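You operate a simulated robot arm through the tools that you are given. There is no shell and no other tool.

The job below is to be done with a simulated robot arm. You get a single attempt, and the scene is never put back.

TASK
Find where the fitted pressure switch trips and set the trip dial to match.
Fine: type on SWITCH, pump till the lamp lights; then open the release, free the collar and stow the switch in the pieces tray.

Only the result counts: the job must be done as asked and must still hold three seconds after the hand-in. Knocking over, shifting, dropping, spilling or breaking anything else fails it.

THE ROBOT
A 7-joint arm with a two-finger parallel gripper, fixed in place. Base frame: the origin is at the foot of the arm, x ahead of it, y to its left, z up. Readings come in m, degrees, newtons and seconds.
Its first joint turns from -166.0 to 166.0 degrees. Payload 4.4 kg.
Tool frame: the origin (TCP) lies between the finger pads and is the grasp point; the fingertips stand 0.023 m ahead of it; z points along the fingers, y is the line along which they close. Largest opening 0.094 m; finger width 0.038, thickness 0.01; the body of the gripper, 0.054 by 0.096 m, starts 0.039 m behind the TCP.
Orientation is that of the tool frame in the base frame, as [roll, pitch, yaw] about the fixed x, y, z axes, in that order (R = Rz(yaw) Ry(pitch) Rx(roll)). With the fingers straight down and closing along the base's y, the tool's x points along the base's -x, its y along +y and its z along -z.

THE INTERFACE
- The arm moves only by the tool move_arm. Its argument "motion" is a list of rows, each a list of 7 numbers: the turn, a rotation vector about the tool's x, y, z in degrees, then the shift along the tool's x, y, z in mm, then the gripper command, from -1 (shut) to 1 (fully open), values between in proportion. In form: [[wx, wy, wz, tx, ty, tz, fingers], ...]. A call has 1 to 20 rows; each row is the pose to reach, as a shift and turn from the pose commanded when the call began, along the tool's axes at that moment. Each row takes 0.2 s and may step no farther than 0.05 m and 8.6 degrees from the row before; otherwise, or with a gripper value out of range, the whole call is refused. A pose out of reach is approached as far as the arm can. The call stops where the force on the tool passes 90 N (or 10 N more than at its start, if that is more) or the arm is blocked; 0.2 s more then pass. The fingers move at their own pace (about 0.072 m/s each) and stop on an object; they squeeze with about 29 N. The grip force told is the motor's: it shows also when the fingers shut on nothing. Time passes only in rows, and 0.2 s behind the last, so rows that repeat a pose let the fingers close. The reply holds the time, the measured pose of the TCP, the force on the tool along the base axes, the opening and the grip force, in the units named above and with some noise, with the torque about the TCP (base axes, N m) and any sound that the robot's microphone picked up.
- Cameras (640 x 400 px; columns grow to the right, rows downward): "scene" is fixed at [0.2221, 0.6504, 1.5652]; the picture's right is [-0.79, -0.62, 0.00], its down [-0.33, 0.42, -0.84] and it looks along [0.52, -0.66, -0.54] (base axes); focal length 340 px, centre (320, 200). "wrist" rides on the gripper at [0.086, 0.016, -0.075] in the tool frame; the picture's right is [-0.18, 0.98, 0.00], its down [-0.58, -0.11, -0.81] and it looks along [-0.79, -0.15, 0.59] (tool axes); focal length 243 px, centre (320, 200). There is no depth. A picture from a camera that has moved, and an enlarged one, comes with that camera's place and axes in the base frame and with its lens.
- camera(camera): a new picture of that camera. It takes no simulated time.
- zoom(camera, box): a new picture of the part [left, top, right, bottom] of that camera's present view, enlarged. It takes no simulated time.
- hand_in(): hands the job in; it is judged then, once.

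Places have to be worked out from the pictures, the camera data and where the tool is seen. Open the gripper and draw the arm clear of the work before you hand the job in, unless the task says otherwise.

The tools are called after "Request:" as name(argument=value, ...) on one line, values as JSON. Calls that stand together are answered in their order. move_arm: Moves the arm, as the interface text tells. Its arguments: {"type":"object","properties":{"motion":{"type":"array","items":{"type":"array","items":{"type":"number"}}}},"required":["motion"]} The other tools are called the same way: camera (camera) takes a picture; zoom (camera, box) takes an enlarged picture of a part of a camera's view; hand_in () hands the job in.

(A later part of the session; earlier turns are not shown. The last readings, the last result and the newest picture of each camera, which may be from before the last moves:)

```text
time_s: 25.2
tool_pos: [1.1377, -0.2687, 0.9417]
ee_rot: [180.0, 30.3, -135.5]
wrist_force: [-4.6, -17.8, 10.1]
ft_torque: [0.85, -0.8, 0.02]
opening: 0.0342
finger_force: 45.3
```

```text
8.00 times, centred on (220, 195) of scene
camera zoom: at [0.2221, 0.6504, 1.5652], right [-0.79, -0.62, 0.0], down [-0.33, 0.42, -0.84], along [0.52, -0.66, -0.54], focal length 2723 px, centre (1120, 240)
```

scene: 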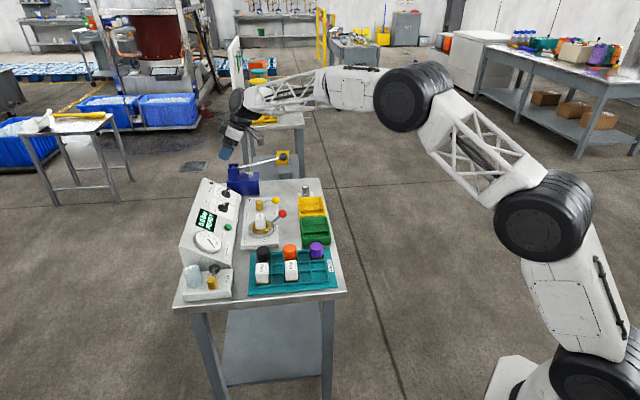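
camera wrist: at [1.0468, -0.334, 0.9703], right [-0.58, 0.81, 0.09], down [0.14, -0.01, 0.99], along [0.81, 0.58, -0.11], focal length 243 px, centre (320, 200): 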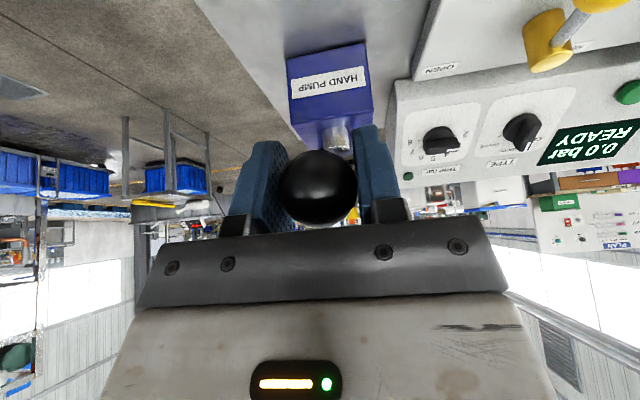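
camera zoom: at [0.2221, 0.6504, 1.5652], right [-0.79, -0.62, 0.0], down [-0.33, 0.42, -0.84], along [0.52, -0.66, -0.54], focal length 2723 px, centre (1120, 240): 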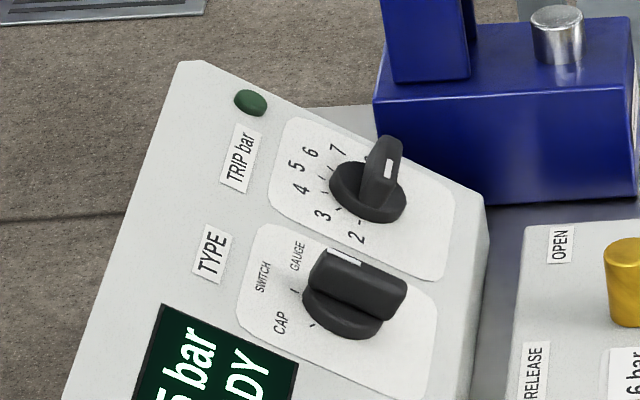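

Display still ends in .5; I continue in ~6 mm steps with a better crop.

Request:
move_arm(motion=[[0, 0, 0, 3, 0, 4.3, -0.6], [0, 0, 0, 3, 0, 4.3, -0.6]])

Request:
zoom(camera="scene", box=[170, 170, 270, 235])

```text
time_s: 25.8
tool_pos: [1.1365, -0.2706, 0.9357]
ee_rot: [-180.0, 30.3, -135.5]
wrist_force: [2.1, -25.0, 10.4]
ft_torque: [0.83, -0.76, 0.07]
opening: 0.0341
finger_force: 44.8
```

```text
6.15 times, centred on (220, 202) of scene
camera zoom: at [0.2221, 0.6504, 1.5652], right [-0.79, -0.62, 0.0], down [-0.33, 0.42, -0.84], along [0.52, -0.66, -0.54], focal length 2094 px, centre (935, 185)
```

zoom: 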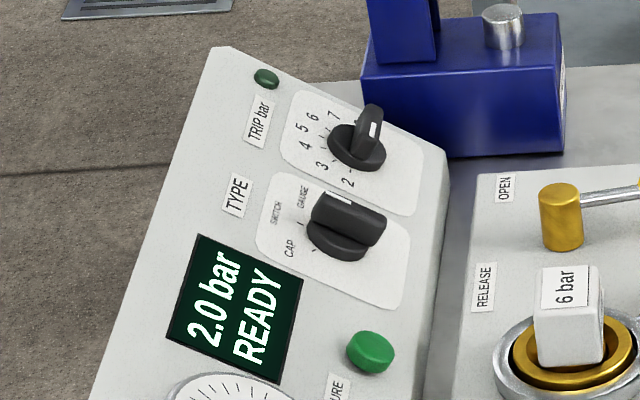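

2.0 bar. I take a tiny 3 mm step to see whether the pressure rises smoothly or in jumps.

Request:
move_arm(motion=[[0, 0, 0, 1.6, 0, 2.6, -0.6], [0, 0, 0, 1.6, 0, 2.6, -0.6]])

Request:
zoom(camera="scene", box=[170, 170, 270, 235])

```text
time_s: 26.4
tool_pos: [1.1374, -0.2706, 0.9315]
ee_rot: [-180.0, 30.3, -135.6]
wrist_force: [9.4, -31.4, 10.2]
ft_torque: [0.82, -0.74, 0.11]
opening: 0.0337
finger_force: 45.9
```

```text
6.15 times, centred on (220, 202) of scene
camera zoom: at [0.2221, 0.6504, 1.5652], right [-0.79, -0.62, 0.0], down [-0.33, 0.42, -0.84], along [0.52, -0.66, -0.54], focal length 2094 px, centre (935, 185)
```

zoom: 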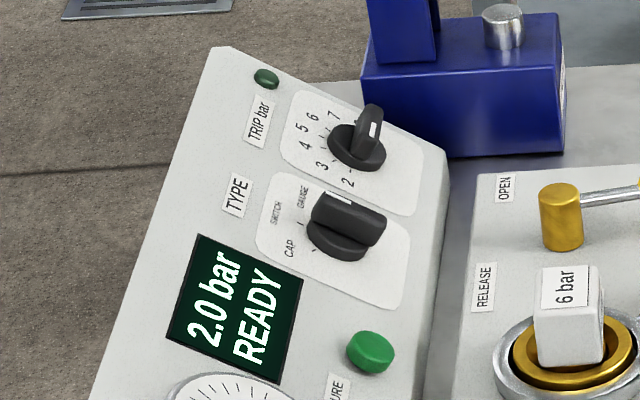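

Pressure climbs in discrete 0.5-bar steps. I continue stepwise, one increment per call, watching the lamp.

Request:
move_arm(motion=[[0, 0, 0, 3, -1.5, 4.6, -0.6], [0, 0, 0, 6, -1.5, 9.2, -0.6], [0, 0, 0, 8.8, -1.5, 14, -0.6], [0, 0, 0, 11.4, -1.5, 18.6, -0.6]])

Request:
zoom(camera="scene", box=[170, 170, 270, 235])

```text
time_s: 27.4
tool_pos: [1.1362, -0.2705, 0.9086]
ee_rot: [180.0, 30.3, -135.4]
wrist_force: [-3.9, -6.4, 9.1]
ft_torque: [0.76, -0.67, -0.02]
opening: 0.0345
finger_force: 44.7
```

```text
6.15 times, centred on (220, 202) of scene
camera zoom: at [0.2221, 0.6504, 1.5652], right [-0.79, -0.62, 0.0], down [-0.33, 0.42, -0.84], along [0.52, -0.66, -0.54], focal length 2094 px, centre (935, 185)
```

zoom: 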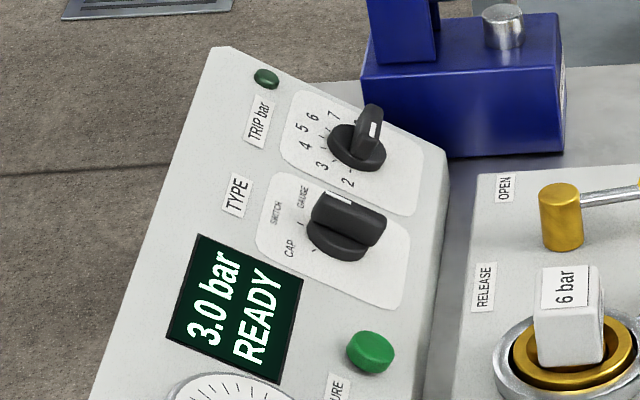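

It shows 3.0 now. I hold still for 1 s to see if the reading is settled or lagging.

Request:
move_arm(motion=[[0, 0, 0, 0, 0, 0, -0.6], [0, 0, 0, 0, 0, 0, -0.6], [0, 0, 0, 0, 0, 0, -0.6], [0, 0, 0, 0, 0, 0, -0.6]])

Request:
zoom(camera="scene", box=[170, 170, 270, 235])

```text
time_s: 28.4
tool_pos: [1.1367, -0.2698, 0.9091]
ee_rot: [179.9, 30.2, -135.6]
wrist_force: [-7.6, 7.0, 3.0]
ft_torque: [-0.14, 0.04, -0.09]
opening: 0.0344
finger_force: 44.5
```

```text
6.15 times, centred on (220, 202) of scene
camera zoom: at [0.2221, 0.6504, 1.5652], right [-0.79, -0.62, 0.0], down [-0.33, 0.42, -0.84], along [0.52, -0.66, -0.54], focal length 2094 px, centre (935, 185)
```

zoom: 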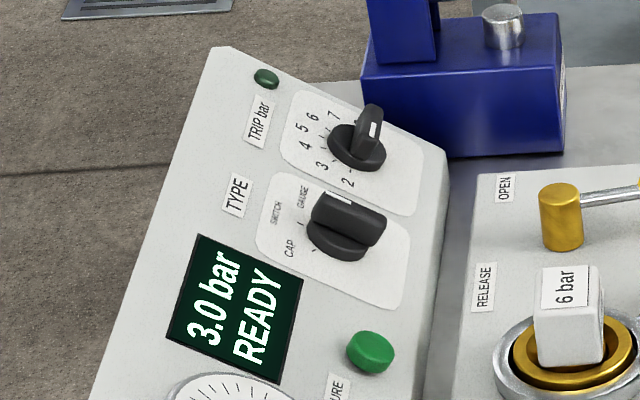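

Settled at 3.0. I continue the remaining ~12 mm of this stroke.

Request:
move_arm(motion=[[0, 0, 0, 2.8, 0, 5.2, -0.6], [0, 0, 0, 5.6, 0, 10.5, -0.6]])

Request:
zoom(camera="scene", box=[170, 170, 270, 235])

```text
time_s: 29.0
tool_pos: [1.1365, -0.2699, 0.8979]
ee_rot: [179.9, 30.2, -135.5]
wrist_force: [-21.1, 7.8, 8.9]
ft_torque: [0.68, -0.88, -0.21]
opening: 0.0347
finger_force: 45.2
```

```text
6.15 times, centred on (220, 202) of scene
camera zoom: at [0.2221, 0.6504, 1.5652], right [-0.79, -0.62, 0.0], down [-0.33, 0.42, -0.84], along [0.52, -0.66, -0.54], focal length 2094 px, centre (935, 185)
```

zoom: 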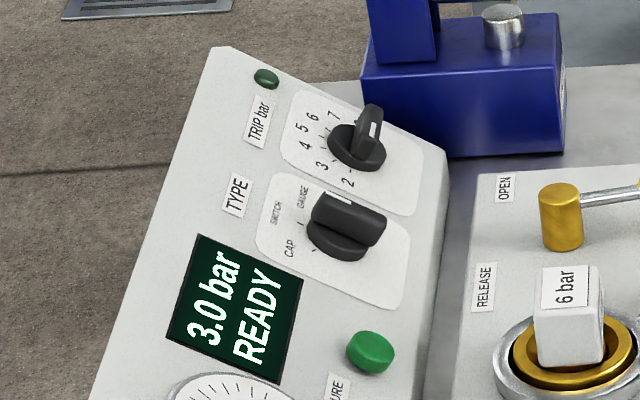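

Steps fit about 15.6 mm of cumulative downward travel per 0.5 bar. I raise the handle to the top again and begin the next stroke with a short down move (expect 3.5).

Request:
move_arm(motion=[[0, 0, 0, -3, 1, -7, -0.6], [0, 0, 0, -7, 1, -15, -0.6], [0, 0, 0, -12, 1, -24, -0.6], [0, 0, 0, -17, 1, -32, -0.6], [0, 0, 0, -22.5, 1, -39.5, -0.6], [0, 0, 0, -27.6, 1, -44, -0.6], [0, 0, 0, -27.6, 1, -44, -0.6], [0, 0, 0, -24.6, 1, -40, -0.6], [0, 0, 0, -21.6, 1, -36, -0.6]])

Request:
zoom(camera="scene", box=[170, 170, 270, 235])

```text
time_s: 31.0
tool_pos: [1.1374, -0.2679, 0.9386]
ee_rot: [-180.0, 30.3, -135.6]
wrist_force: [-17.5, -7.9, 10.8]
ft_torque: [0.83, -0.72, -0.01]
opening: 0.0344
finger_force: 44.9
```

```text
6.15 times, centred on (220, 202) of scene
camera zoom: at [0.2221, 0.6504, 1.5652], right [-0.79, -0.62, 0.0], down [-0.33, 0.42, -0.84], along [0.52, -0.66, -0.54], focal length 2094 px, centre (935, 185)
```

zoom: 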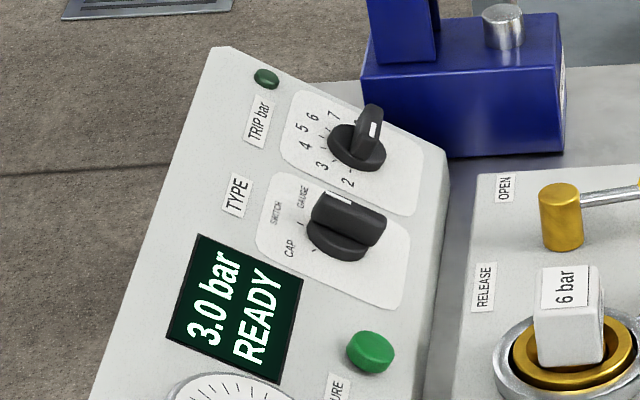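

Still 3.0 at 10 mm. I go another ~6 mm.

Request:
move_arm(motion=[[0, 0, 0, 1.6, 0, 2.4, -0.6], [0, 0, 0, 3.2, 0, 4.8, -0.6]])

Request:
zoom(camera="scene", box=[170, 170, 270, 235])

```text
time_s: 31.6
tool_pos: [1.1374, -0.2692, 0.9324]
ee_rot: [-180.0, 30.2, -135.5]
wrist_force: [-22.1, -9.5, 8.9]
ft_torque: [0.64, -0.75, -0.05]
opening: 0.0344
finger_force: 45.3
```

```text
6.15 times, centred on (220, 202) of scene
camera zoom: at [0.2221, 0.6504, 1.5652], right [-0.79, -0.62, 0.0], down [-0.33, 0.42, -0.84], along [0.52, -0.66, -0.54], focal length 2094 px, centre (935, 185)
```

zoom: 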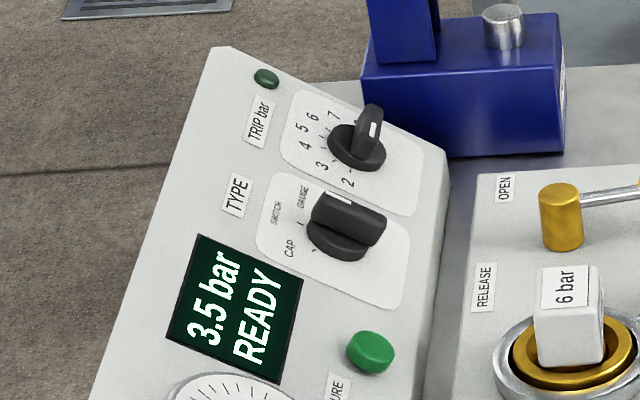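

3.5 bar, lamp dark. Continue ~12 mm.

Request:
move_arm(motion=[[0, 0, 0, 3, 0, 5, -0.6], [0, 0, 0, 6, 0, 10, -0.6]])

Request:
zoom(camera="scene", box=[170, 170, 270, 235])

```text
time_s: 32.2
tool_pos: [1.1383, -0.2696, 0.9205]
ee_rot: [180.0, 30.3, -135.5]
wrist_force: [-1.7, -16.6, 8.8]
ft_torque: [0.77, -0.77, 0.07]
opening: 0.0346
finger_force: 44.8
```

```text
6.15 times, centred on (220, 202) of scene
camera zoom: at [0.2221, 0.6504, 1.5652], right [-0.79, -0.62, 0.0], down [-0.33, 0.42, -0.84], along [0.52, -0.66, -0.54], focal length 2094 px, centre (935, 185)
```

zoom: 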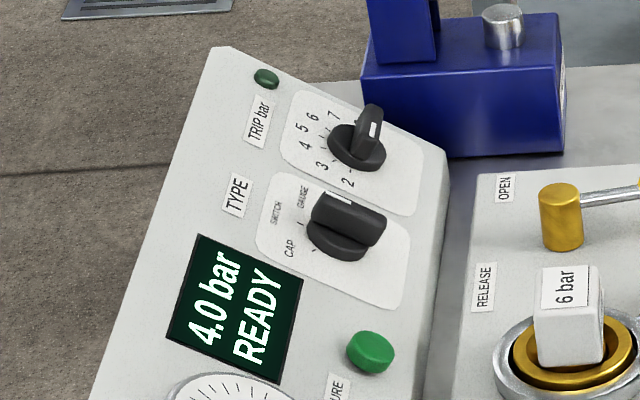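

4.0 bar, lamp dark. Continue ~12 mm.

Request:
move_arm(motion=[[0, 0, 0, 2.8, 0, 5, -0.6], [0, 0, 0, 5.6, 0, 10, -0.6]])

Request:
zoom(camera="scene", box=[170, 170, 270, 235])

```text
time_s: 32.8
tool_pos: [1.1377, -0.2704, 0.9088]
ee_rot: [179.9, 30.3, -135.5]
wrist_force: [9.6, -22.6, 8.5]
ft_torque: [0.87, -0.6, 0.08]
opening: 0.0346
finger_force: 45.3
```

```text
6.15 times, centred on (220, 202) of scene
camera zoom: at [0.2221, 0.6504, 1.5652], right [-0.79, -0.62, 0.0], down [-0.33, 0.42, -0.84], along [0.52, -0.66, -0.54], focal length 2094 px, centre (935, 185)
```

zoom: 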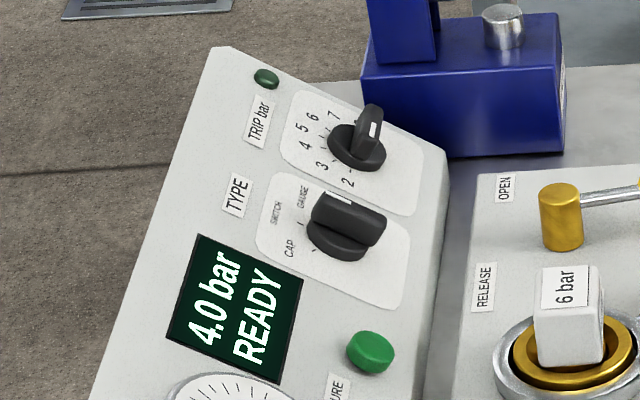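

Still 4.0. Continue ~10 mm, relieving the side load.

Request:
move_arm(motion=[[0, 0, 0, 2.4, -1, 4.5, -0.6], [0, 0, 0, 4.8, -1, 9, -0.6]])

Request:
zoom(camera="scene", box=[170, 170, 270, 235])

```text
time_s: 33.4
tool_pos: [1.1385, -0.2689, 0.8988]
ee_rot: [179.8, 30.2, -135.6]
wrist_force: [-19.7, -6.4, 7.3]
ft_torque: [0.57, -0.59, -0.07]
opening: 0.0347
finger_force: 45.2
```

```text
6.15 times, centred on (220, 202) of scene
camera zoom: at [0.2221, 0.6504, 1.5652], right [-0.79, -0.62, 0.0], down [-0.33, 0.42, -0.84], along [0.52, -0.66, -0.54], focal length 2094 px, centre (935, 185)
```

zoom: 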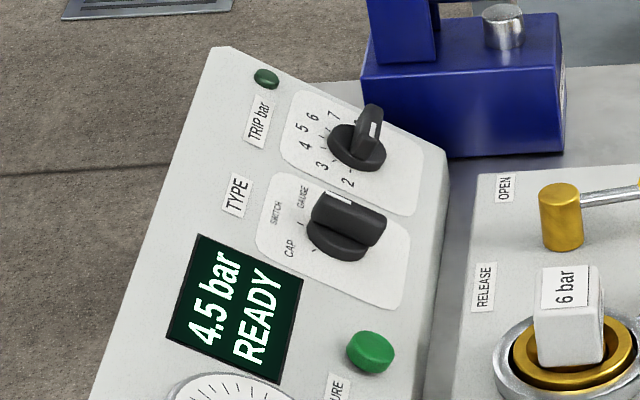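

4.5 bar, lamp dark. I raise the handle fully and bring it down ~17 mm (expect 5.0).

Request:
move_arm(motion=[[0, 0, 0, -3, 0.5, -7, -0.6], [0, 0, 0, -7, 0.5, -15, -0.6], [0, 0, 0, -12, 0.5, -24, -0.6], [0, 0, 0, -16, 0.5, -31, -0.6], [0, 0, 0, -21, 0.5, -37.5, -0.6], [0, 0, 0, -26, 0.5, -42.3, -0.6], [0, 0, 0, -26, 0.5, -42.3, -0.6], [0, 0, 0, -23, 0.5, -38, -0.6], [0, 0, 0, -20, 0.5, -33.5, -0.6], [0, 0, 0, -17, 0.5, -29, -0.6]])

Request:
zoom(camera="scene", box=[170, 170, 270, 235])

```text
time_s: 35.6
tool_pos: [1.1384, -0.2684, 0.935]
ee_rot: [180.0, 30.3, -135.5]
wrist_force: [-40.7, 13.4, 9.3]
ft_torque: [0.64, -0.92, -0.15]
opening: 0.0345
finger_force: 44.9
```

```text
6.15 times, centred on (220, 202) of scene
camera zoom: at [0.2221, 0.6504, 1.5652], right [-0.79, -0.62, 0.0], down [-0.33, 0.42, -0.84], along [0.52, -0.66, -0.54], focal length 2094 px, centre (935, 185)
```

zoom: 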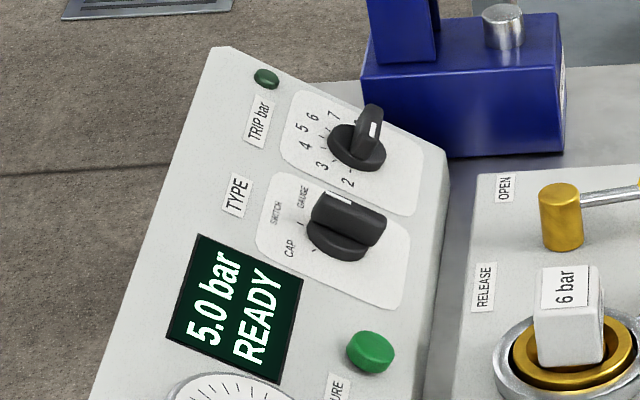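

5.0 bar, lamp dark. Continue ~12 mm, with 1.5 mm side relief.

Request:
move_arm(motion=[[0, 0, 0, 3, 1.5, 5, -0.6], [0, 0, 0, 6.3, 1.5, 10.5, -0.6]])

Request:
zoom(camera="scene", box=[170, 170, 270, 235])

```text
time_s: 36.2
tool_pos: [1.1364, -0.2702, 0.9216]
ee_rot: [-179.9, 30.3, -135.5]
wrist_force: [12.6, -18.3, 8.1]
ft_torque: [0.81, -0.7, 0.11]
opening: 0.0343
finger_force: 44.6
```

```text
6.15 times, centred on (220, 202) of scene
camera zoom: at [0.2221, 0.6504, 1.5652], right [-0.79, -0.62, 0.0], down [-0.33, 0.42, -0.84], along [0.52, -0.66, -0.54], focal length 2094 px, centre (935, 185)
```

zoom: 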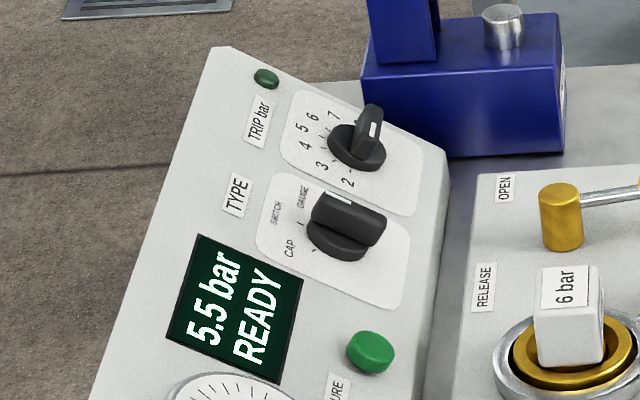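

5.5 bar, lamp still dark. Continue ~17 mm for the next increment, in two parts.

Request:
move_arm(motion=[[0, 0, 0, 2.8, -0.8, 5, -0.6], [0, 0, 0, 7, -0.8, 12.5, -0.6]])

Request:
zoom(camera="scene", box=[170, 170, 270, 235])

```text
time_s: 36.8
tool_pos: [1.1372, -0.269, 0.9054]
ee_rot: [-180.0, 30.2, -135.6]
wrist_force: [-12.6, -18.9, 7.5]
ft_torque: [0.58, -0.44, -0.05]
opening: 0.0347
finger_force: 45.2
```

```text
6.15 times, centred on (220, 202) of scene
camera zoom: at [0.2221, 0.6504, 1.5652], right [-0.79, -0.62, 0.0], down [-0.33, 0.42, -0.84], along [0.52, -0.66, -0.54], focal length 2094 px, centre (935, 185)
```

zoom: 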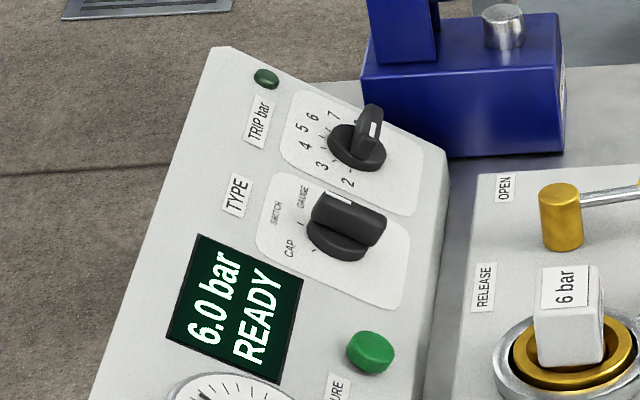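

6.0 bar and the lamp is still dark, so this one trips higher than its nominal. I raise the handle and make the next short stroke (expect 6.5).

Request:
move_arm(motion=[[0, 0, 0, -3.5, 0, -7, -0.6], [0, 0, 0, -8, 0, -15, -0.6], [0, 0, 0, -13, 0, -24, -0.6], [0, 0, 0, -17.5, 0, -31, -0.6], [0, 0, 0, -22.5, 0, -36.8, -0.6], [0, 0, 0, -22.5, 0, -36.8, -0.6], [0, 0, 0, -19.5, 0, -32.5, -0.6], [0, 0, 0, -16.5, 0, -28, -0.6], [0, 0, 0, -13.4, 0, -23.4, -0.6]])

Request:
zoom(camera="scene", box=[170, 170, 270, 235])

```text
time_s: 38.8
tool_pos: [1.1366, -0.2694, 0.9341]
ee_rot: [180.0, 30.3, -135.6]
wrist_force: [-2.3, -9.1, 10.2]
ft_torque: [0.94, -0.98, 0.04]
opening: 0.0343
finger_force: 45.0
```

```text
6.15 times, centred on (220, 202) of scene
camera zoom: at [0.2221, 0.6504, 1.5652], right [-0.79, -0.62, 0.0], down [-0.33, 0.42, -0.84], along [0.52, -0.66, -0.54], focal length 2094 px, centre (935, 185)
```

zoom: 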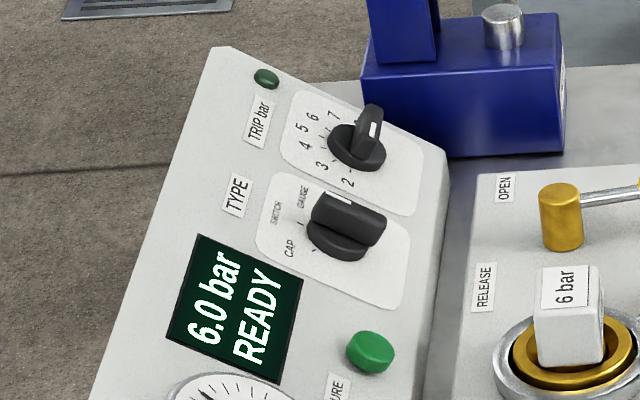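

Still 6.0; a few mm more.

Request:
move_arm(motion=[[0, 0, 0, 1.6, 0, 2.6, -0.6], [0, 0, 0, 3.4, 0, 5.6, -0.6]])

Request:
zoom(camera="scene", box=[170, 170, 270, 235])

```text
time_s: 39.4
tool_pos: [1.1365, -0.2702, 0.927]
ee_rot: [-180.0, 30.3, -135.6]
wrist_force: [-1.6, -17.5, 10.0]
ft_torque: [0.84, -0.77, 0.06]
opening: 0.0342
finger_force: 44.6
```

```text
6.15 times, centred on (220, 202) of scene
camera zoom: at [0.2221, 0.6504, 1.5652], right [-0.79, -0.62, 0.0], down [-0.33, 0.42, -0.84], along [0.52, -0.66, -0.54], focal length 2094 px, centre (935, 185)
```

zoom: 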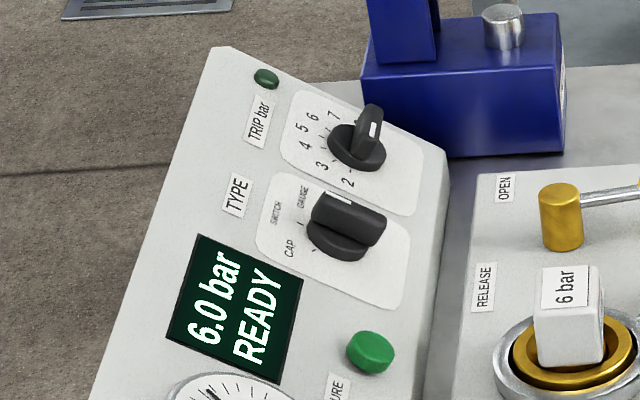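

Still 6.0; another ~5 mm.

Request:
move_arm(motion=[[0, 0, 0, 1.4, -0.5, 2.4, -0.6], [0, 0, 0, 2.9, -0.5, 5, -0.6]])

Request:
zoom(camera="scene", box=[170, 170, 270, 235])

```text
time_s: 40.0
tool_pos: [1.1368, -0.2714, 0.9211]
ee_rot: [179.8, 30.2, -135.6]
wrist_force: [-30.1, -12.1, 8.8]
ft_torque: [0.48, -0.61, -0.02]
opening: 0.0343
finger_force: 45.3
```

```text
6.15 times, centred on (220, 202) of scene
camera zoom: at [0.2221, 0.6504, 1.5652], right [-0.79, -0.62, 0.0], down [-0.33, 0.42, -0.84], along [0.52, -0.66, -0.54], focal length 2094 px, centre (935, 185)
```

zoom: 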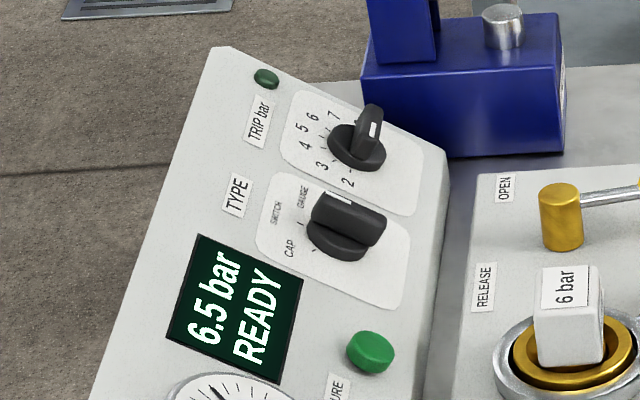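

6.5 bar, lamp dark. Continue ~13 mm.

Request:
move_arm(motion=[[0, 0, 0, 2.8, 0.6, 5, -0.6], [0, 0, 0, 6.8, 0.6, 12, -0.6]])

Request:
zoom(camera="scene", box=[170, 170, 270, 235])

```text
time_s: 40.6
tool_pos: [1.1376, -0.269, 0.909]
ee_rot: [180.0, 30.3, -135.6]
wrist_force: [-6.8, -22.7, 7.7]
ft_torque: [0.78, -0.6, 0.04]
opening: 0.0344
finger_force: 45.2
```

```text
6.15 times, centred on (220, 202) of scene
camera zoom: at [0.2221, 0.6504, 1.5652], right [-0.79, -0.62, 0.0], down [-0.33, 0.42, -0.84], along [0.52, -0.66, -0.54], focal length 2094 px, centre (935, 185)
```

zoom: 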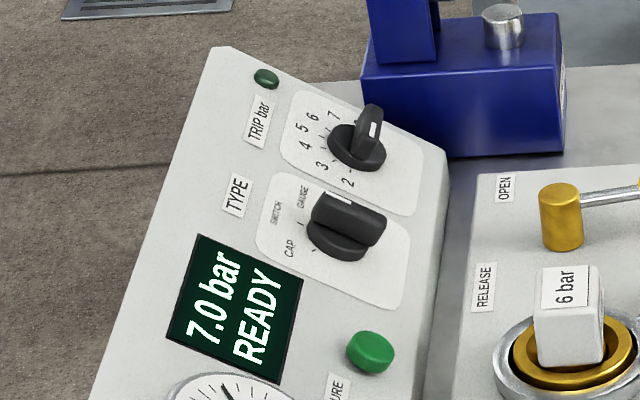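

7.0 bar and the lamp is still dark. Continue ~10 mm.

Request:
move_arm(motion=[[0, 0, 0, 2.4, -0.4, 4.5, -0.6], [0, 0, 0, 5.2, -0.4, 9.5, -0.6]])

Request:
zoom(camera="scene", box=[170, 170, 270, 235])

```text
time_s: 41.2
tool_pos: [1.1386, -0.2692, 0.8969]
ee_rot: [-179.9, 30.3, -135.5]
wrist_force: [13.2, -24.5, 9.5]
ft_torque: [0.9, -0.63, 0.12]
opening: 0.0346
finger_force: 44.9
```

```text
6.15 times, centred on (220, 202) of scene
camera zoom: at [0.2221, 0.6504, 1.5652], right [-0.79, -0.62, 0.0], down [-0.33, 0.42, -0.84], along [0.52, -0.66, -0.54], focal length 2094 px, centre (935, 185)
```

zoom: 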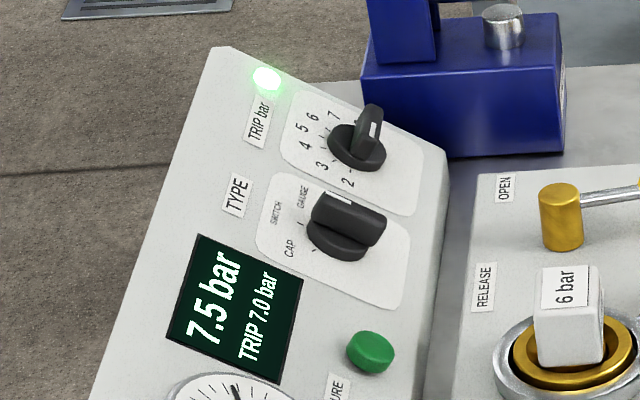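

The lamp lit, and the display gives a TRIP value. I zoom to read it precisely.

Request:
zoom(camera="scene", box=[190, 200, 225, 235])

Request:
zoom(camera="wrist", box=[380, 40, 640, 220])

```text
11.43 times, centred on (208, 218) of scene
camera zoom: at [0.2221, 0.6504, 1.5652], right [-0.79, -0.62, 0.0], down [-0.33, 0.42, -0.84], along [0.52, -0.66, -0.54], focal length 3889 px, centre (1606, 0)
```

zoom: 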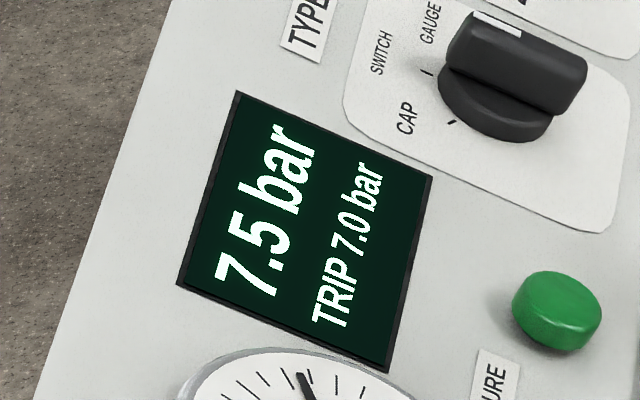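

```text
2.22 times, centred on (510, 130) of wrist
camera zoom: at [1.0457, -0.3349, 0.919], right [-0.57, 0.81, 0.09], down [0.14, -0.01, 0.99], along [0.81, 0.58, -0.11], focal length 539 px, centre (-102, 356)
```

zoom: 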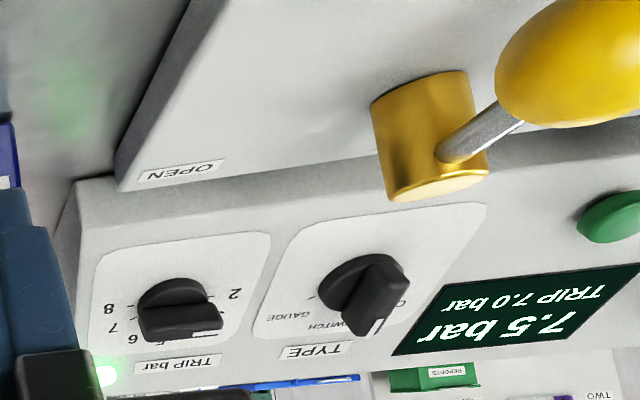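

The instrument reports TRIP 7.0 bar. I return the handle to its original top position and let go of the ball gently.

Request:
move_arm(motion=[[0, 0, 0, -3, -0.8, -7, -0.6], [0, 0, 0, -7, -0.8, -15, -0.6], [0, 0, 0, -12, -0.8, -24.5, -0.6], [0, 0, 0, -17, -0.8, -33, -0.6], [0, 0, 0, -22.3, -0.8, -40, -0.6], [0, 0, 0, -27.2, -0.8, -44.8, -0.6], [0, 0, 0, -27.2, -0.8, -44.8, -0.6], [0, 0, 0, -27.2, -0.8, -44.8, -0.1], [0, 0, 0, -27.2, -0.8, -44.8, 0.5]])

Request:
zoom(camera="scene", box=[190, 140, 310, 230])

```text
time_s: 43.2
tool_pos: [1.1387, -0.2682, 0.9501]
ee_rot: [179.9, 30.3, -135.5]
wrist_force: [-0.7, 0.2, 0.2]
ft_torque: [-0.05, 0.0, -0.04]
opening: 0.0706
finger_force: 0.1
```

```text
4.44 times, centred on (250, 185) of scene
camera zoom: at [0.2221, 0.6504, 1.5652], right [-0.79, -0.62, 0.0], down [-0.33, 0.42, -0.84], along [0.52, -0.66, -0.54], focal length 1512 px, centre (631, 267)
```

zoom: 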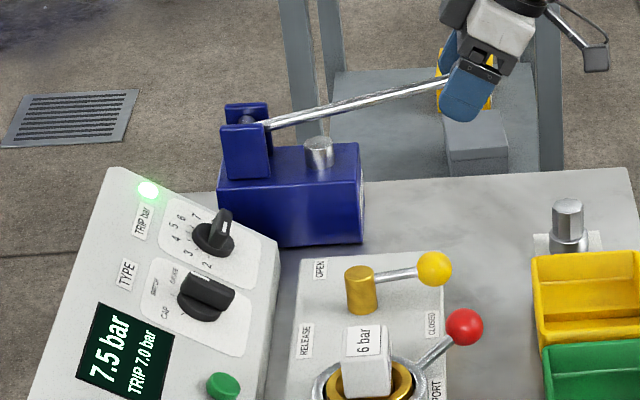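

I withdraw from the ball and move to a waypoint above the TRIP dial, then check alignment with the wrist camera.

Request:
move_arm(motion=[[0, 0, 0, 0, 0, -45, 0.5], [0, 0, 0, 0, 0, -88, 0.5], [0, 0, 0, 0, 20, -120, 0.5], [0, 0, 0, -20, 60, -120, 0.5], [0, 0, 0, -45, 100, -110, 0.5], [0, 0, 0, -75, 128, -85, 0.3], [0, 0, 0, -105, 128, -55, 0.2], [0, 0, 0, -130, 128, -15, 0], [0, 0, 0, -150, 128, 25, 0], [0, 0, 0, -150, 128, 64, 0]])

Request:
camera(camera="wrist")

Request:
zoom(camera="scene", box=[190, 140, 310, 230])

```text
time_s: 45.4
tool_pos: [1.163, -0.0627, 0.9733]
ee_rot: [-180.0, 30.3, -135.5]
wrist_force: [0.4, 0.5, 0.5]
ft_torque: [-0.05, 0.03, -0.01]
opening: 0.0472
finger_force: 0.1
```

```text
taken
camera wrist: at [1.0713, -0.1298, 0.9942], right [-0.58, 0.81, 0.09], down [0.14, -0.01, 0.99], along [0.81, 0.58, -0.11], focal length 243 px, centre (320, 200)
```

wrist: 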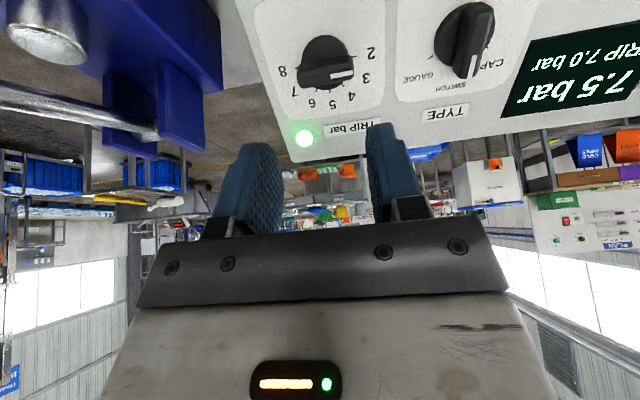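

```text
4.44 times, centred on (250, 185) of scene
camera zoom: at [0.2221, 0.6504, 1.5652], right [-0.79, -0.62, 0.0], down [-0.33, 0.42, -0.84], along [0.52, -0.66, -0.54], focal length 1512 px, centre (631, 267)
```

zoom: 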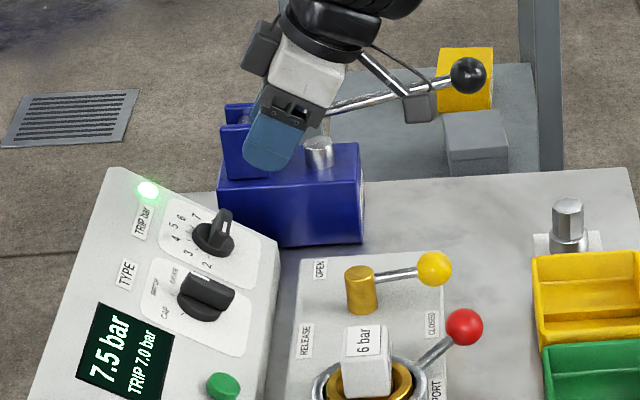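

TRIP is at 2.0 (bar horizontal) and centred under the tool. I rotate the gripper +90° about its axis so the fingers straddle the bar with the camera on the side away from the pump.

Request:
move_arm(motion=[[0, 0, 8.2, 0, 0, 4, 0], [0, 0, 16.4, 0, 0, 8, 0], [0, 0, 24.6, 0, 0, 12, 0], [0, 0, 32.8, 1, 0, 16, 0], [0, 0, 41, 1, 0, 20, 0], [0, 0, 49.2, 1, 0, 24, 0], [0, 0, 57.4, 1, 0, 28, 0], [0, 0, 65.6, 2, 0, 32, 0], [0, 0, 73.8, 2, 0, 36, 0], [0, 0, 82, 2, 0, 40, 0], [0, 0, 89.5, 2, 0, 40, 0]])

Request:
camera(camera="wrist")

Request:
zoom(camera="scene", box=[190, 140, 310, 230])

```text
time_s: 47.8
tool_pos: [1.1776, -0.0508, 0.9338]
ee_rot: [149.9, 0.1, 134.8]
wrist_force: [-0.9, 0.2, 0.4]
ft_torque: [0.01, 0.03, 0.01]
opening: 0.0468
finger_force: 0.0
```

```text
taken
camera wrist: at [1.0997, -0.0054, 1.0068], right [0.73, 0.47, 0.5], down [0.05, -0.76, 0.64], along [0.68, -0.44, -0.58], focal length 243 px, centre (320, 200)
```

wrist: 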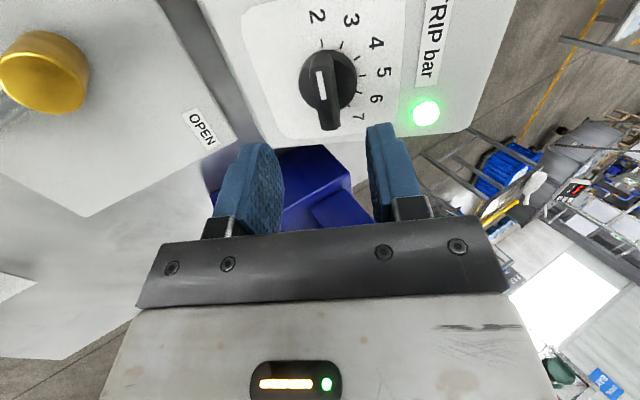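

```text
4.44 times, centred on (250, 185) of scene
camera zoom: at [0.2221, 0.6504, 1.5652], right [-0.79, -0.62, 0.0], down [-0.33, 0.42, -0.84], along [0.52, -0.66, -0.54], focal length 1512 px, centre (631, 267)
```

zoom: 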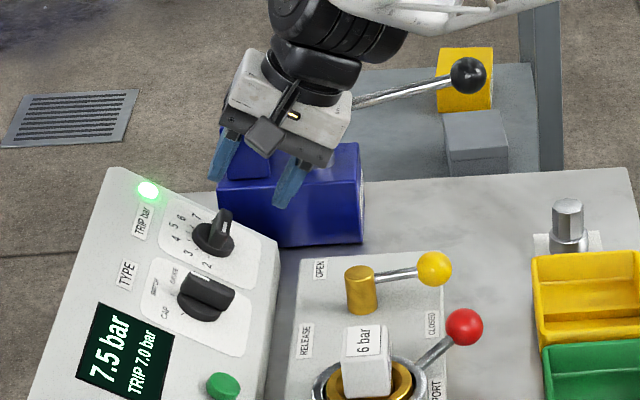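

The knob appears ~4.5 mm to the +y side of the tool axis. I correct that while descending 49 mm, then close gently.

Request:
move_arm(motion=[[0, 0, 0, 0, 2, 15, 0], [0, 0, 0, 0, 4, 30, 0], [0, 0, 0, 0, 4.5, 42, 0], [0, 0, 0, 0, 4.5, 48, 0], [0, 0, 0, 0, 4.5, 48, -0.3], [0, 0, 0, 0, 4.5, 48, -0.5]])

Request:
camera(camera="wrist")

Request:
zoom(camera="scene", box=[190, 140, 270, 220])

```text
time_s: 49.2
tool_pos: [1.1982, -0.0315, 0.8935]
ee_rot: [149.8, 0.1, 134.8]
wrist_force: [0.5, 0.5, 0.2]
ft_torque: [-0.04, -0.01, -0.01]
opening: 0.0235
finger_force: 0.1
```

```text
taken
camera wrist: at [1.1185, 0.0135, 0.9669], right [0.73, 0.47, 0.5], down [0.06, -0.76, 0.64], along [0.68, -0.44, -0.58], focal length 243 px, centre (320, 200)
```

wrist: 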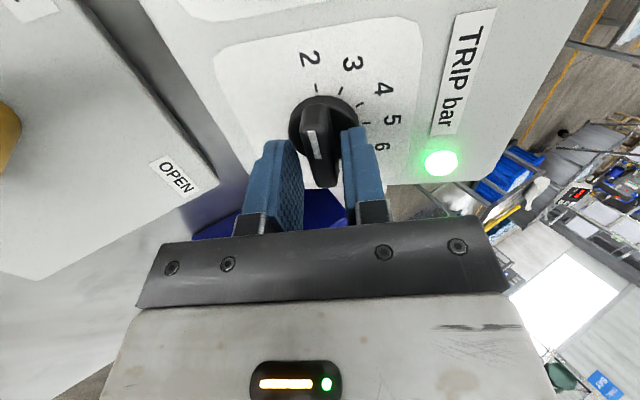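

```text
5.00 times, centred on (230, 180) of scene
camera zoom: at [0.2221, 0.6504, 1.5652], right [-0.79, -0.62, 0.0], down [-0.33, 0.42, -0.84], along [0.52, -0.66, -0.54], focal length 1702 px, centre (770, 300)
```

zoom: 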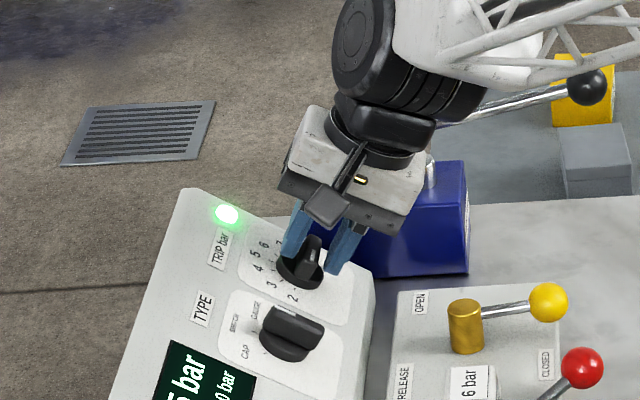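

The bar sits centred between the fingers. I close fully on it.

Request:
move_arm(motion=[[0, 0, 0, 0, 0, 0, -0.65], [0, 0, 0, 0, 0, 0, -0.8], [0, 0, 0, 0, 0, 0, -0.8]])

```text
time_s: 50.0
tool_pos: [1.1979, -0.0309, 0.8951]
ee_rot: [149.7, 0.2, 135.0]
wrist_force: [17.2, 14.5, 5.8]
ft_torque: [0.76, -0.69, -0.14]
opening: 0.014
finger_force: 44.3
```

A 1 mm relief, then I start turning the dial in slices, monitoring the side load.

Request:
move_arm(motion=[[0, 0, 0, 0, 1, 0, -0.8], [0, 0, 4, 0, 1, 0, -0.8], [0, 0, 8, 0, 1, 0, -0.8], [0, 0, 12, 0, 1, 0, -0.8], [0, 0, 12, 0, 1, 0, -0.8]])

```text
time_s: 51.2
tool_pos: [1.1961, -0.0316, 0.8938]
ee_rot: [150.3, -5.9, 124.4]
wrist_force: [-23.1, -1.0, 8.7]
ft_torque: [0.81, -0.06, 0.43]
opening: 0.0141
finger_force: 44.8
```

Small drift suggests the knob axis is ~3 mm along tool +x. I slide the grip there and keep turning.

Request:
move_arm(motion=[[0, 0, 0, 1.5, -0.7, 0, -0.8], [0, 0, 0, 3, -0.7, 0, -0.8], [0, 0, 4, 3, -0.7, 0, -0.8], [0, 0, 8, 3, -0.7, 0, -0.8], [0, 0, 12, 3, -0.7, 0, -0.8], [0, 0, 16, 3, -0.7, 0, -0.8], [0, 0, 16, 3, -0.7, 0, -0.8]])

Request:
camera(camera="wrist")

```text
time_s: 52.8
tool_pos: [1.1954, -0.031, 0.8943]
ee_rot: [152.8, -13.5, 110.2]
wrist_force: [-38.0, -39.5, 0.6]
ft_torque: [-0.03, -0.02, 0.05]
opening: 0.0141
finger_force: 45.3
```

```text
taken
camera wrist: at [1.1534, 0.0269, 0.9867], right [0.92, 0.03, 0.39], down [-0.19, -0.84, 0.51], along [0.35, -0.54, -0.76], focal length 243 px, centre (320, 200)
```

wrist: 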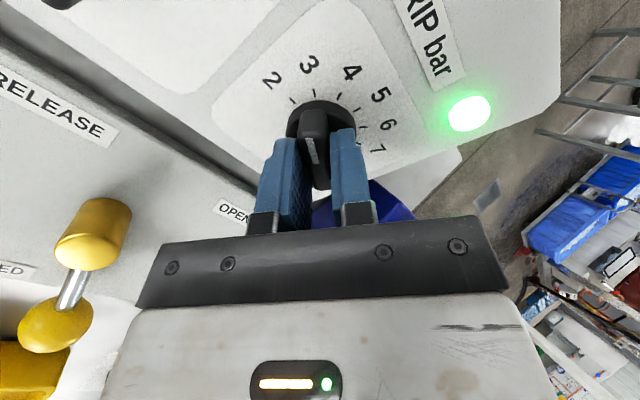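

The pointer is near 3 now. I relieve 2 mm in -y and continue.

Request:
move_arm(motion=[[0, 0, 0, 0, -2, 0, -0.8], [0, 0, 4, 0, -2.2, 0, -0.8], [0, 0, 8, 0, -2.4, 0, -0.8], [0, 0, 12, 0, -2.6, 0, -0.8], [0, 0, 16, 0, -2.8, 0, -0.8], [0, 0, 16, 0, -2.8, 0, -0.8]])

```text
time_s: 54.2
tool_pos: [1.1943, -0.0278, 0.8958]
ee_rot: [157.0, -20.4, 95.1]
wrist_force: [58.4, 2.4, -3.0]
ft_torque: [0.07, -1.31, -0.52]
opening: 0.0134
finger_force: 45.1
```

The bar is at ~45° (≈3.5). I'll regrip from the opposite side to keep the camera away from the pump: release, lift 50 mm, and rotate back 180°.

Request:
move_arm(motion=[[0, 0, 0, 0, 1.3, 0, -0.8], [0, 0, 0, 0, 1.3, 0, -0.4], [0, 0, 0, 0, 1.3, 0, 0], [0, 0, 0, 0, 1.3, -15, 0], [0, 0, 0, 0, 1.3, -35, 0], [0, 0, 0, 0, 1.3, -50, 0], [0, 0, -8.4, 0, 1.3, -50, 0], [0, 0, -16.8, 0, 1.3, -50, 0], [0, 0, -25.2, 0, 1.3, -50, 0], [0, 0, -33.6, 0, 1.3, -50, 0], [0, 0, -42, 0, 1.3, -50, 0], [0, 0, -50.4, 0, 1.3, -50, 0], [0, 0, -58.8, 0, 1.3, -50, 0], [0, 0, -67.2, 0, 1.3, -50, 0], [0, 0, -75.6, 0, 1.3, -50, 0], [0, 0, -84, 0, 1.3, -50, 0], [0, 0, -90, 0, 1.3, -50, 0]])

Request:
camera(camera="wrist")

```text
time_s: 57.8
tool_pos: [1.1783, -0.0479, 0.9372]
ee_rot: [158.0, 21.5, 176.9]
wrist_force: [-0.6, -0.1, -0.3]
ft_torque: [0.01, -0.01, -0.02]
opening: 0.0469
finger_force: 0.0
```

```text
taken
camera wrist: at [1.0678, -0.0529, 0.9768], right [0.09, 0.91, 0.41], down [0.26, -0.42, 0.87], along [0.96, 0.03, -0.27], focal length 243 px, centre (320, 200)
```

wrist: 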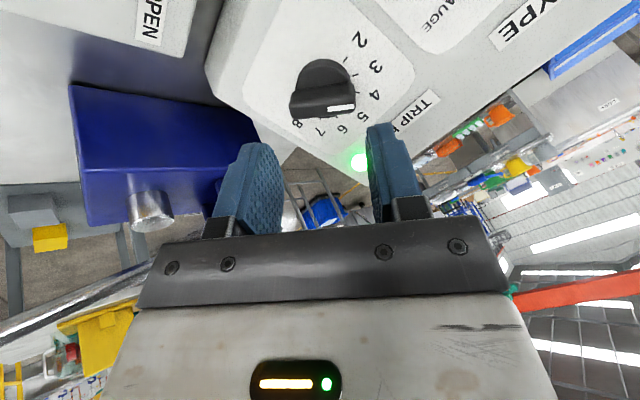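

The pointer shows about 3.5 and the knob is centred. I rotate the remaining 90° to straddle the bar from the other side.

Request:
move_arm(motion=[[0, 0, -8.4, 0, 0, 0, 0], [0, 0, -16.8, 0, 0, 0, 0], [0, 0, -25.2, 0, 0, 0, 0], [0, 0, -33.6, 0, 0, 0, 0], [0, 0, -42, 0, 0, 0, 0], [0, 0, -50.4, 0, 0, 0, 0], [0, 0, -58.8, 0, 0, 0, 0], [0, 0, -67.2, 0, 0, 0, 0], [0, 0, -75.6, 0, 0, 0, 0], [0, 0, -84, 0, 0, 0, 0], [0, 0, -90, 0, 0, 0, 0]])

Request:
camera(camera="wrist")

Request:
zoom(camera="scene", box=[190, 140, 310, 230])

```text
time_s: 60.2
tool_pos: [1.176, -0.0472, 0.937]
ee_rot: [-157.1, 20.2, -84.6]
wrist_force: [0.2, -0.2, -0.1]
ft_torque: [-0.02, 0.01, -0.01]
opening: 0.047
finger_force: 0.0
```

```text
taken
camera wrist: at [1.1417, -0.1524, 0.9669], right [-0.93, 0.22, -0.29], down [-0.24, 0.25, 0.94], along [0.28, 0.94, -0.18], focal length 243 px, centre (320, 200)
```

wrist: 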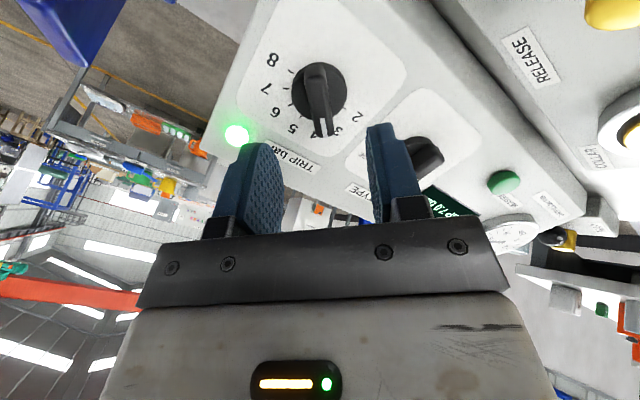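

```text
4.44 times, centred on (250, 185) of scene
camera zoom: at [0.2221, 0.6504, 1.5652], right [-0.79, -0.62, 0.0], down [-0.33, 0.42, -0.84], along [0.52, -0.66, -0.54], focal length 1512 px, centre (631, 267)
```

zoom: 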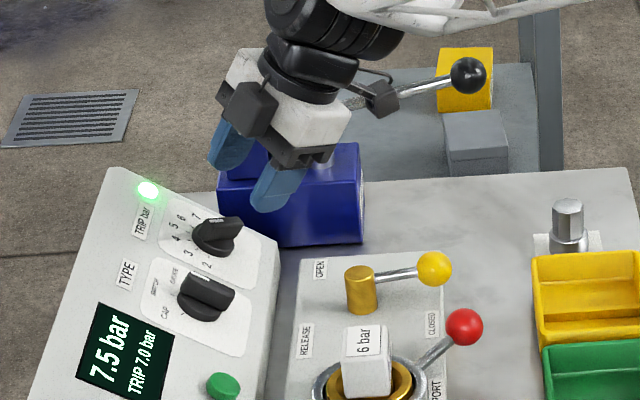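

Bar is straight between the fingers. I descend 49 mm and close.

Request:
move_arm(motion=[[0, 0, 0, 0, 0, 15, 0], [0, 0, 0, 0, 0, 30, 0], [0, 0, 0, 0, 0, 42, 0], [0, 0, 0, 0, 0, 48, 0], [0, 0, 0, 0, 0, 48, -0.4], [0, 0, 0, 0, 0, 48, -0.6], [0, 0, 0, 0, 0, 48, -0.8], [0, 0, 0, 0, 0, 48, -0.8]])

Request:
camera(camera="wrist")

```text
time_s: 62.0
tool_pos: [1.1936, -0.0291, 0.8948]
ee_rot: [-157.1, 20.2, -85.0]
wrist_force: [12.3, 2.4, -2.1]
ft_torque: [0.11, -0.76, -0.33]
opening: 0.0136
finger_force: 44.8
```

```text
taken
camera wrist: at [1.1589, -0.1351, 0.9249], right [-0.93, 0.22, -0.29], down [-0.24, 0.25, 0.94], along [0.28, 0.94, -0.18], focal length 243 px, centre (320, 200)
```

wrist: 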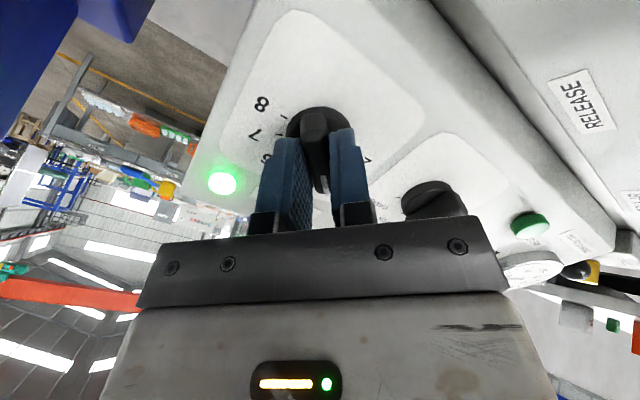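

Gripped with low load. I turn in slices.

Request:
move_arm(motion=[[0, 0, 4, 0, 0, 0, -0.8], [0, 0, 8, 0, 0, 0, -0.8], [0, 0, 12, 0, 0, 0, -0.8], [0, 0, 16, 0, 0, 0, -0.8], [0, 0, 20, 0, 0, 0, -0.8], [0, 0, 20, 0, 0, 0, -0.8]])

```text
time_s: 63.4
tool_pos: [1.195, -0.0305, 0.8952]
ee_rot: [-165.6, 26.8, -105.6]
wrist_force: [-31.7, 3.6, 3.2]
ft_torque: [0.42, -0.32, 0.07]
opening: 0.0133
finger_force: 45.3
```

Request:
move_arm(motion=[[0, 0, 0, -1.5, 1.5, 0, -0.8], [0, 0, 4, -3, 1.6, 0, -0.8], [0, 0, 8, -3, 1.8, 0, -0.8], [0, 0, 12, -3, 2, 0, -0.8], [0, 0, 16, -3, 2.2, 0, -0.8], [0, 0, 20, -3, 2.4, 0, -0.8], [0, 0, 20, -3, 2.4, 0, -0.8]])

Request:
camera(camera="wrist")

```text
time_s: 65.0
tool_pos: [1.1926, -0.0242, 0.8969]
ee_rot: [-176.5, 30.0, -127.9]
wrist_force: [-0.6, -8.3, -1.7]
ft_torque: [0.5, -0.1, 0.2]
opening: 0.0197
finger_force: 15.1
```

```text
taken
camera wrist: at [1.1068, -0.099, 0.9186], right [-0.66, 0.75, 0.04], down [0.11, 0.04, 0.99], along [0.75, 0.66, -0.11], focal length 243 px, centre (320, 200)
```

wrist: 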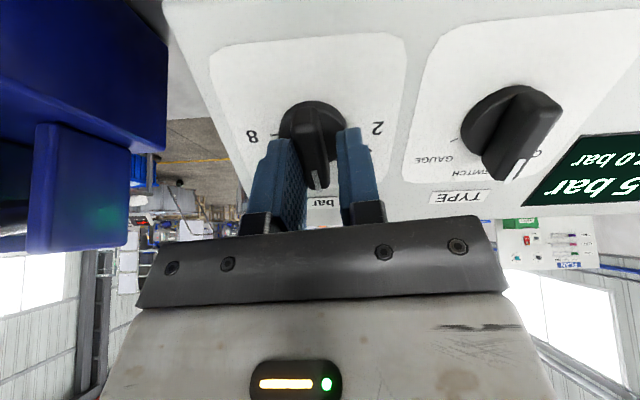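

The opening grew to 20 mm with lower grip force, so the bar may be skewed in the grip. I hold for a moment to see the settled state.

Request:
move_arm(motion=[[0, 0, 0, 0, 0, 0, -0.8], [0, 0, 0, 0, 0, 0, -0.8]])

Request:
zoom(camera="wrist", box=[200, 30, 420, 240])

Request:
zoom(camera="scene", box=[190, 160, 250, 210])

```text
time_s: 65.6
tool_pos: [1.1926, -0.0243, 0.8988]
ee_rot: [-176.2, 30.2, -127.9]
wrist_force: [19.4, -8.0, 4.9]
ft_torque: [-0.12, -0.43, -0.14]
opening: 0.0183
finger_force: 9.5
```

```text
1.90 times, centred on (310, 135) of wrist
camera zoom: at [1.1076, -0.0991, 0.9196], right [-0.66, 0.75, 0.04], down [0.1, 0.04, 0.99], along [0.75, 0.66, -0.1], focal length 462 px, centre (339, 324)
```

zoom: 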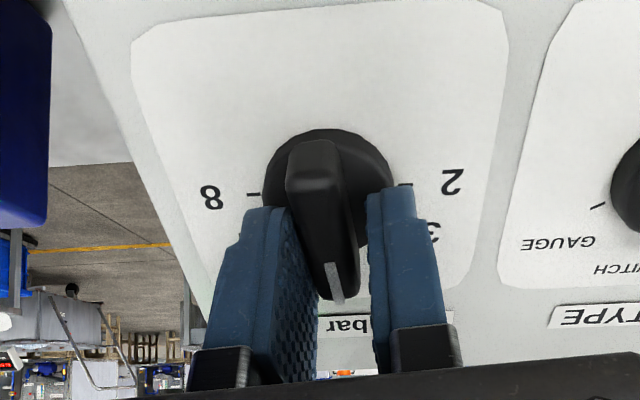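

```text
8.00 times, centred on (220, 185) of scene
camera zoom: at [0.2221, 0.6504, 1.5652], right [-0.79, -0.62, 0.0], down [-0.33, 0.42, -0.84], along [0.52, -0.66, -0.54], focal length 2723 px, centre (1120, 320)
```

zoom: 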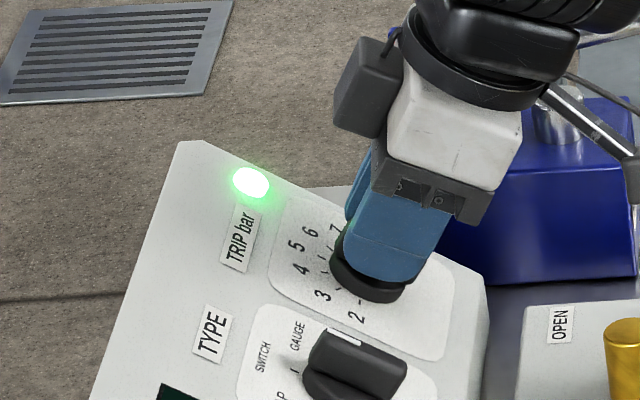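

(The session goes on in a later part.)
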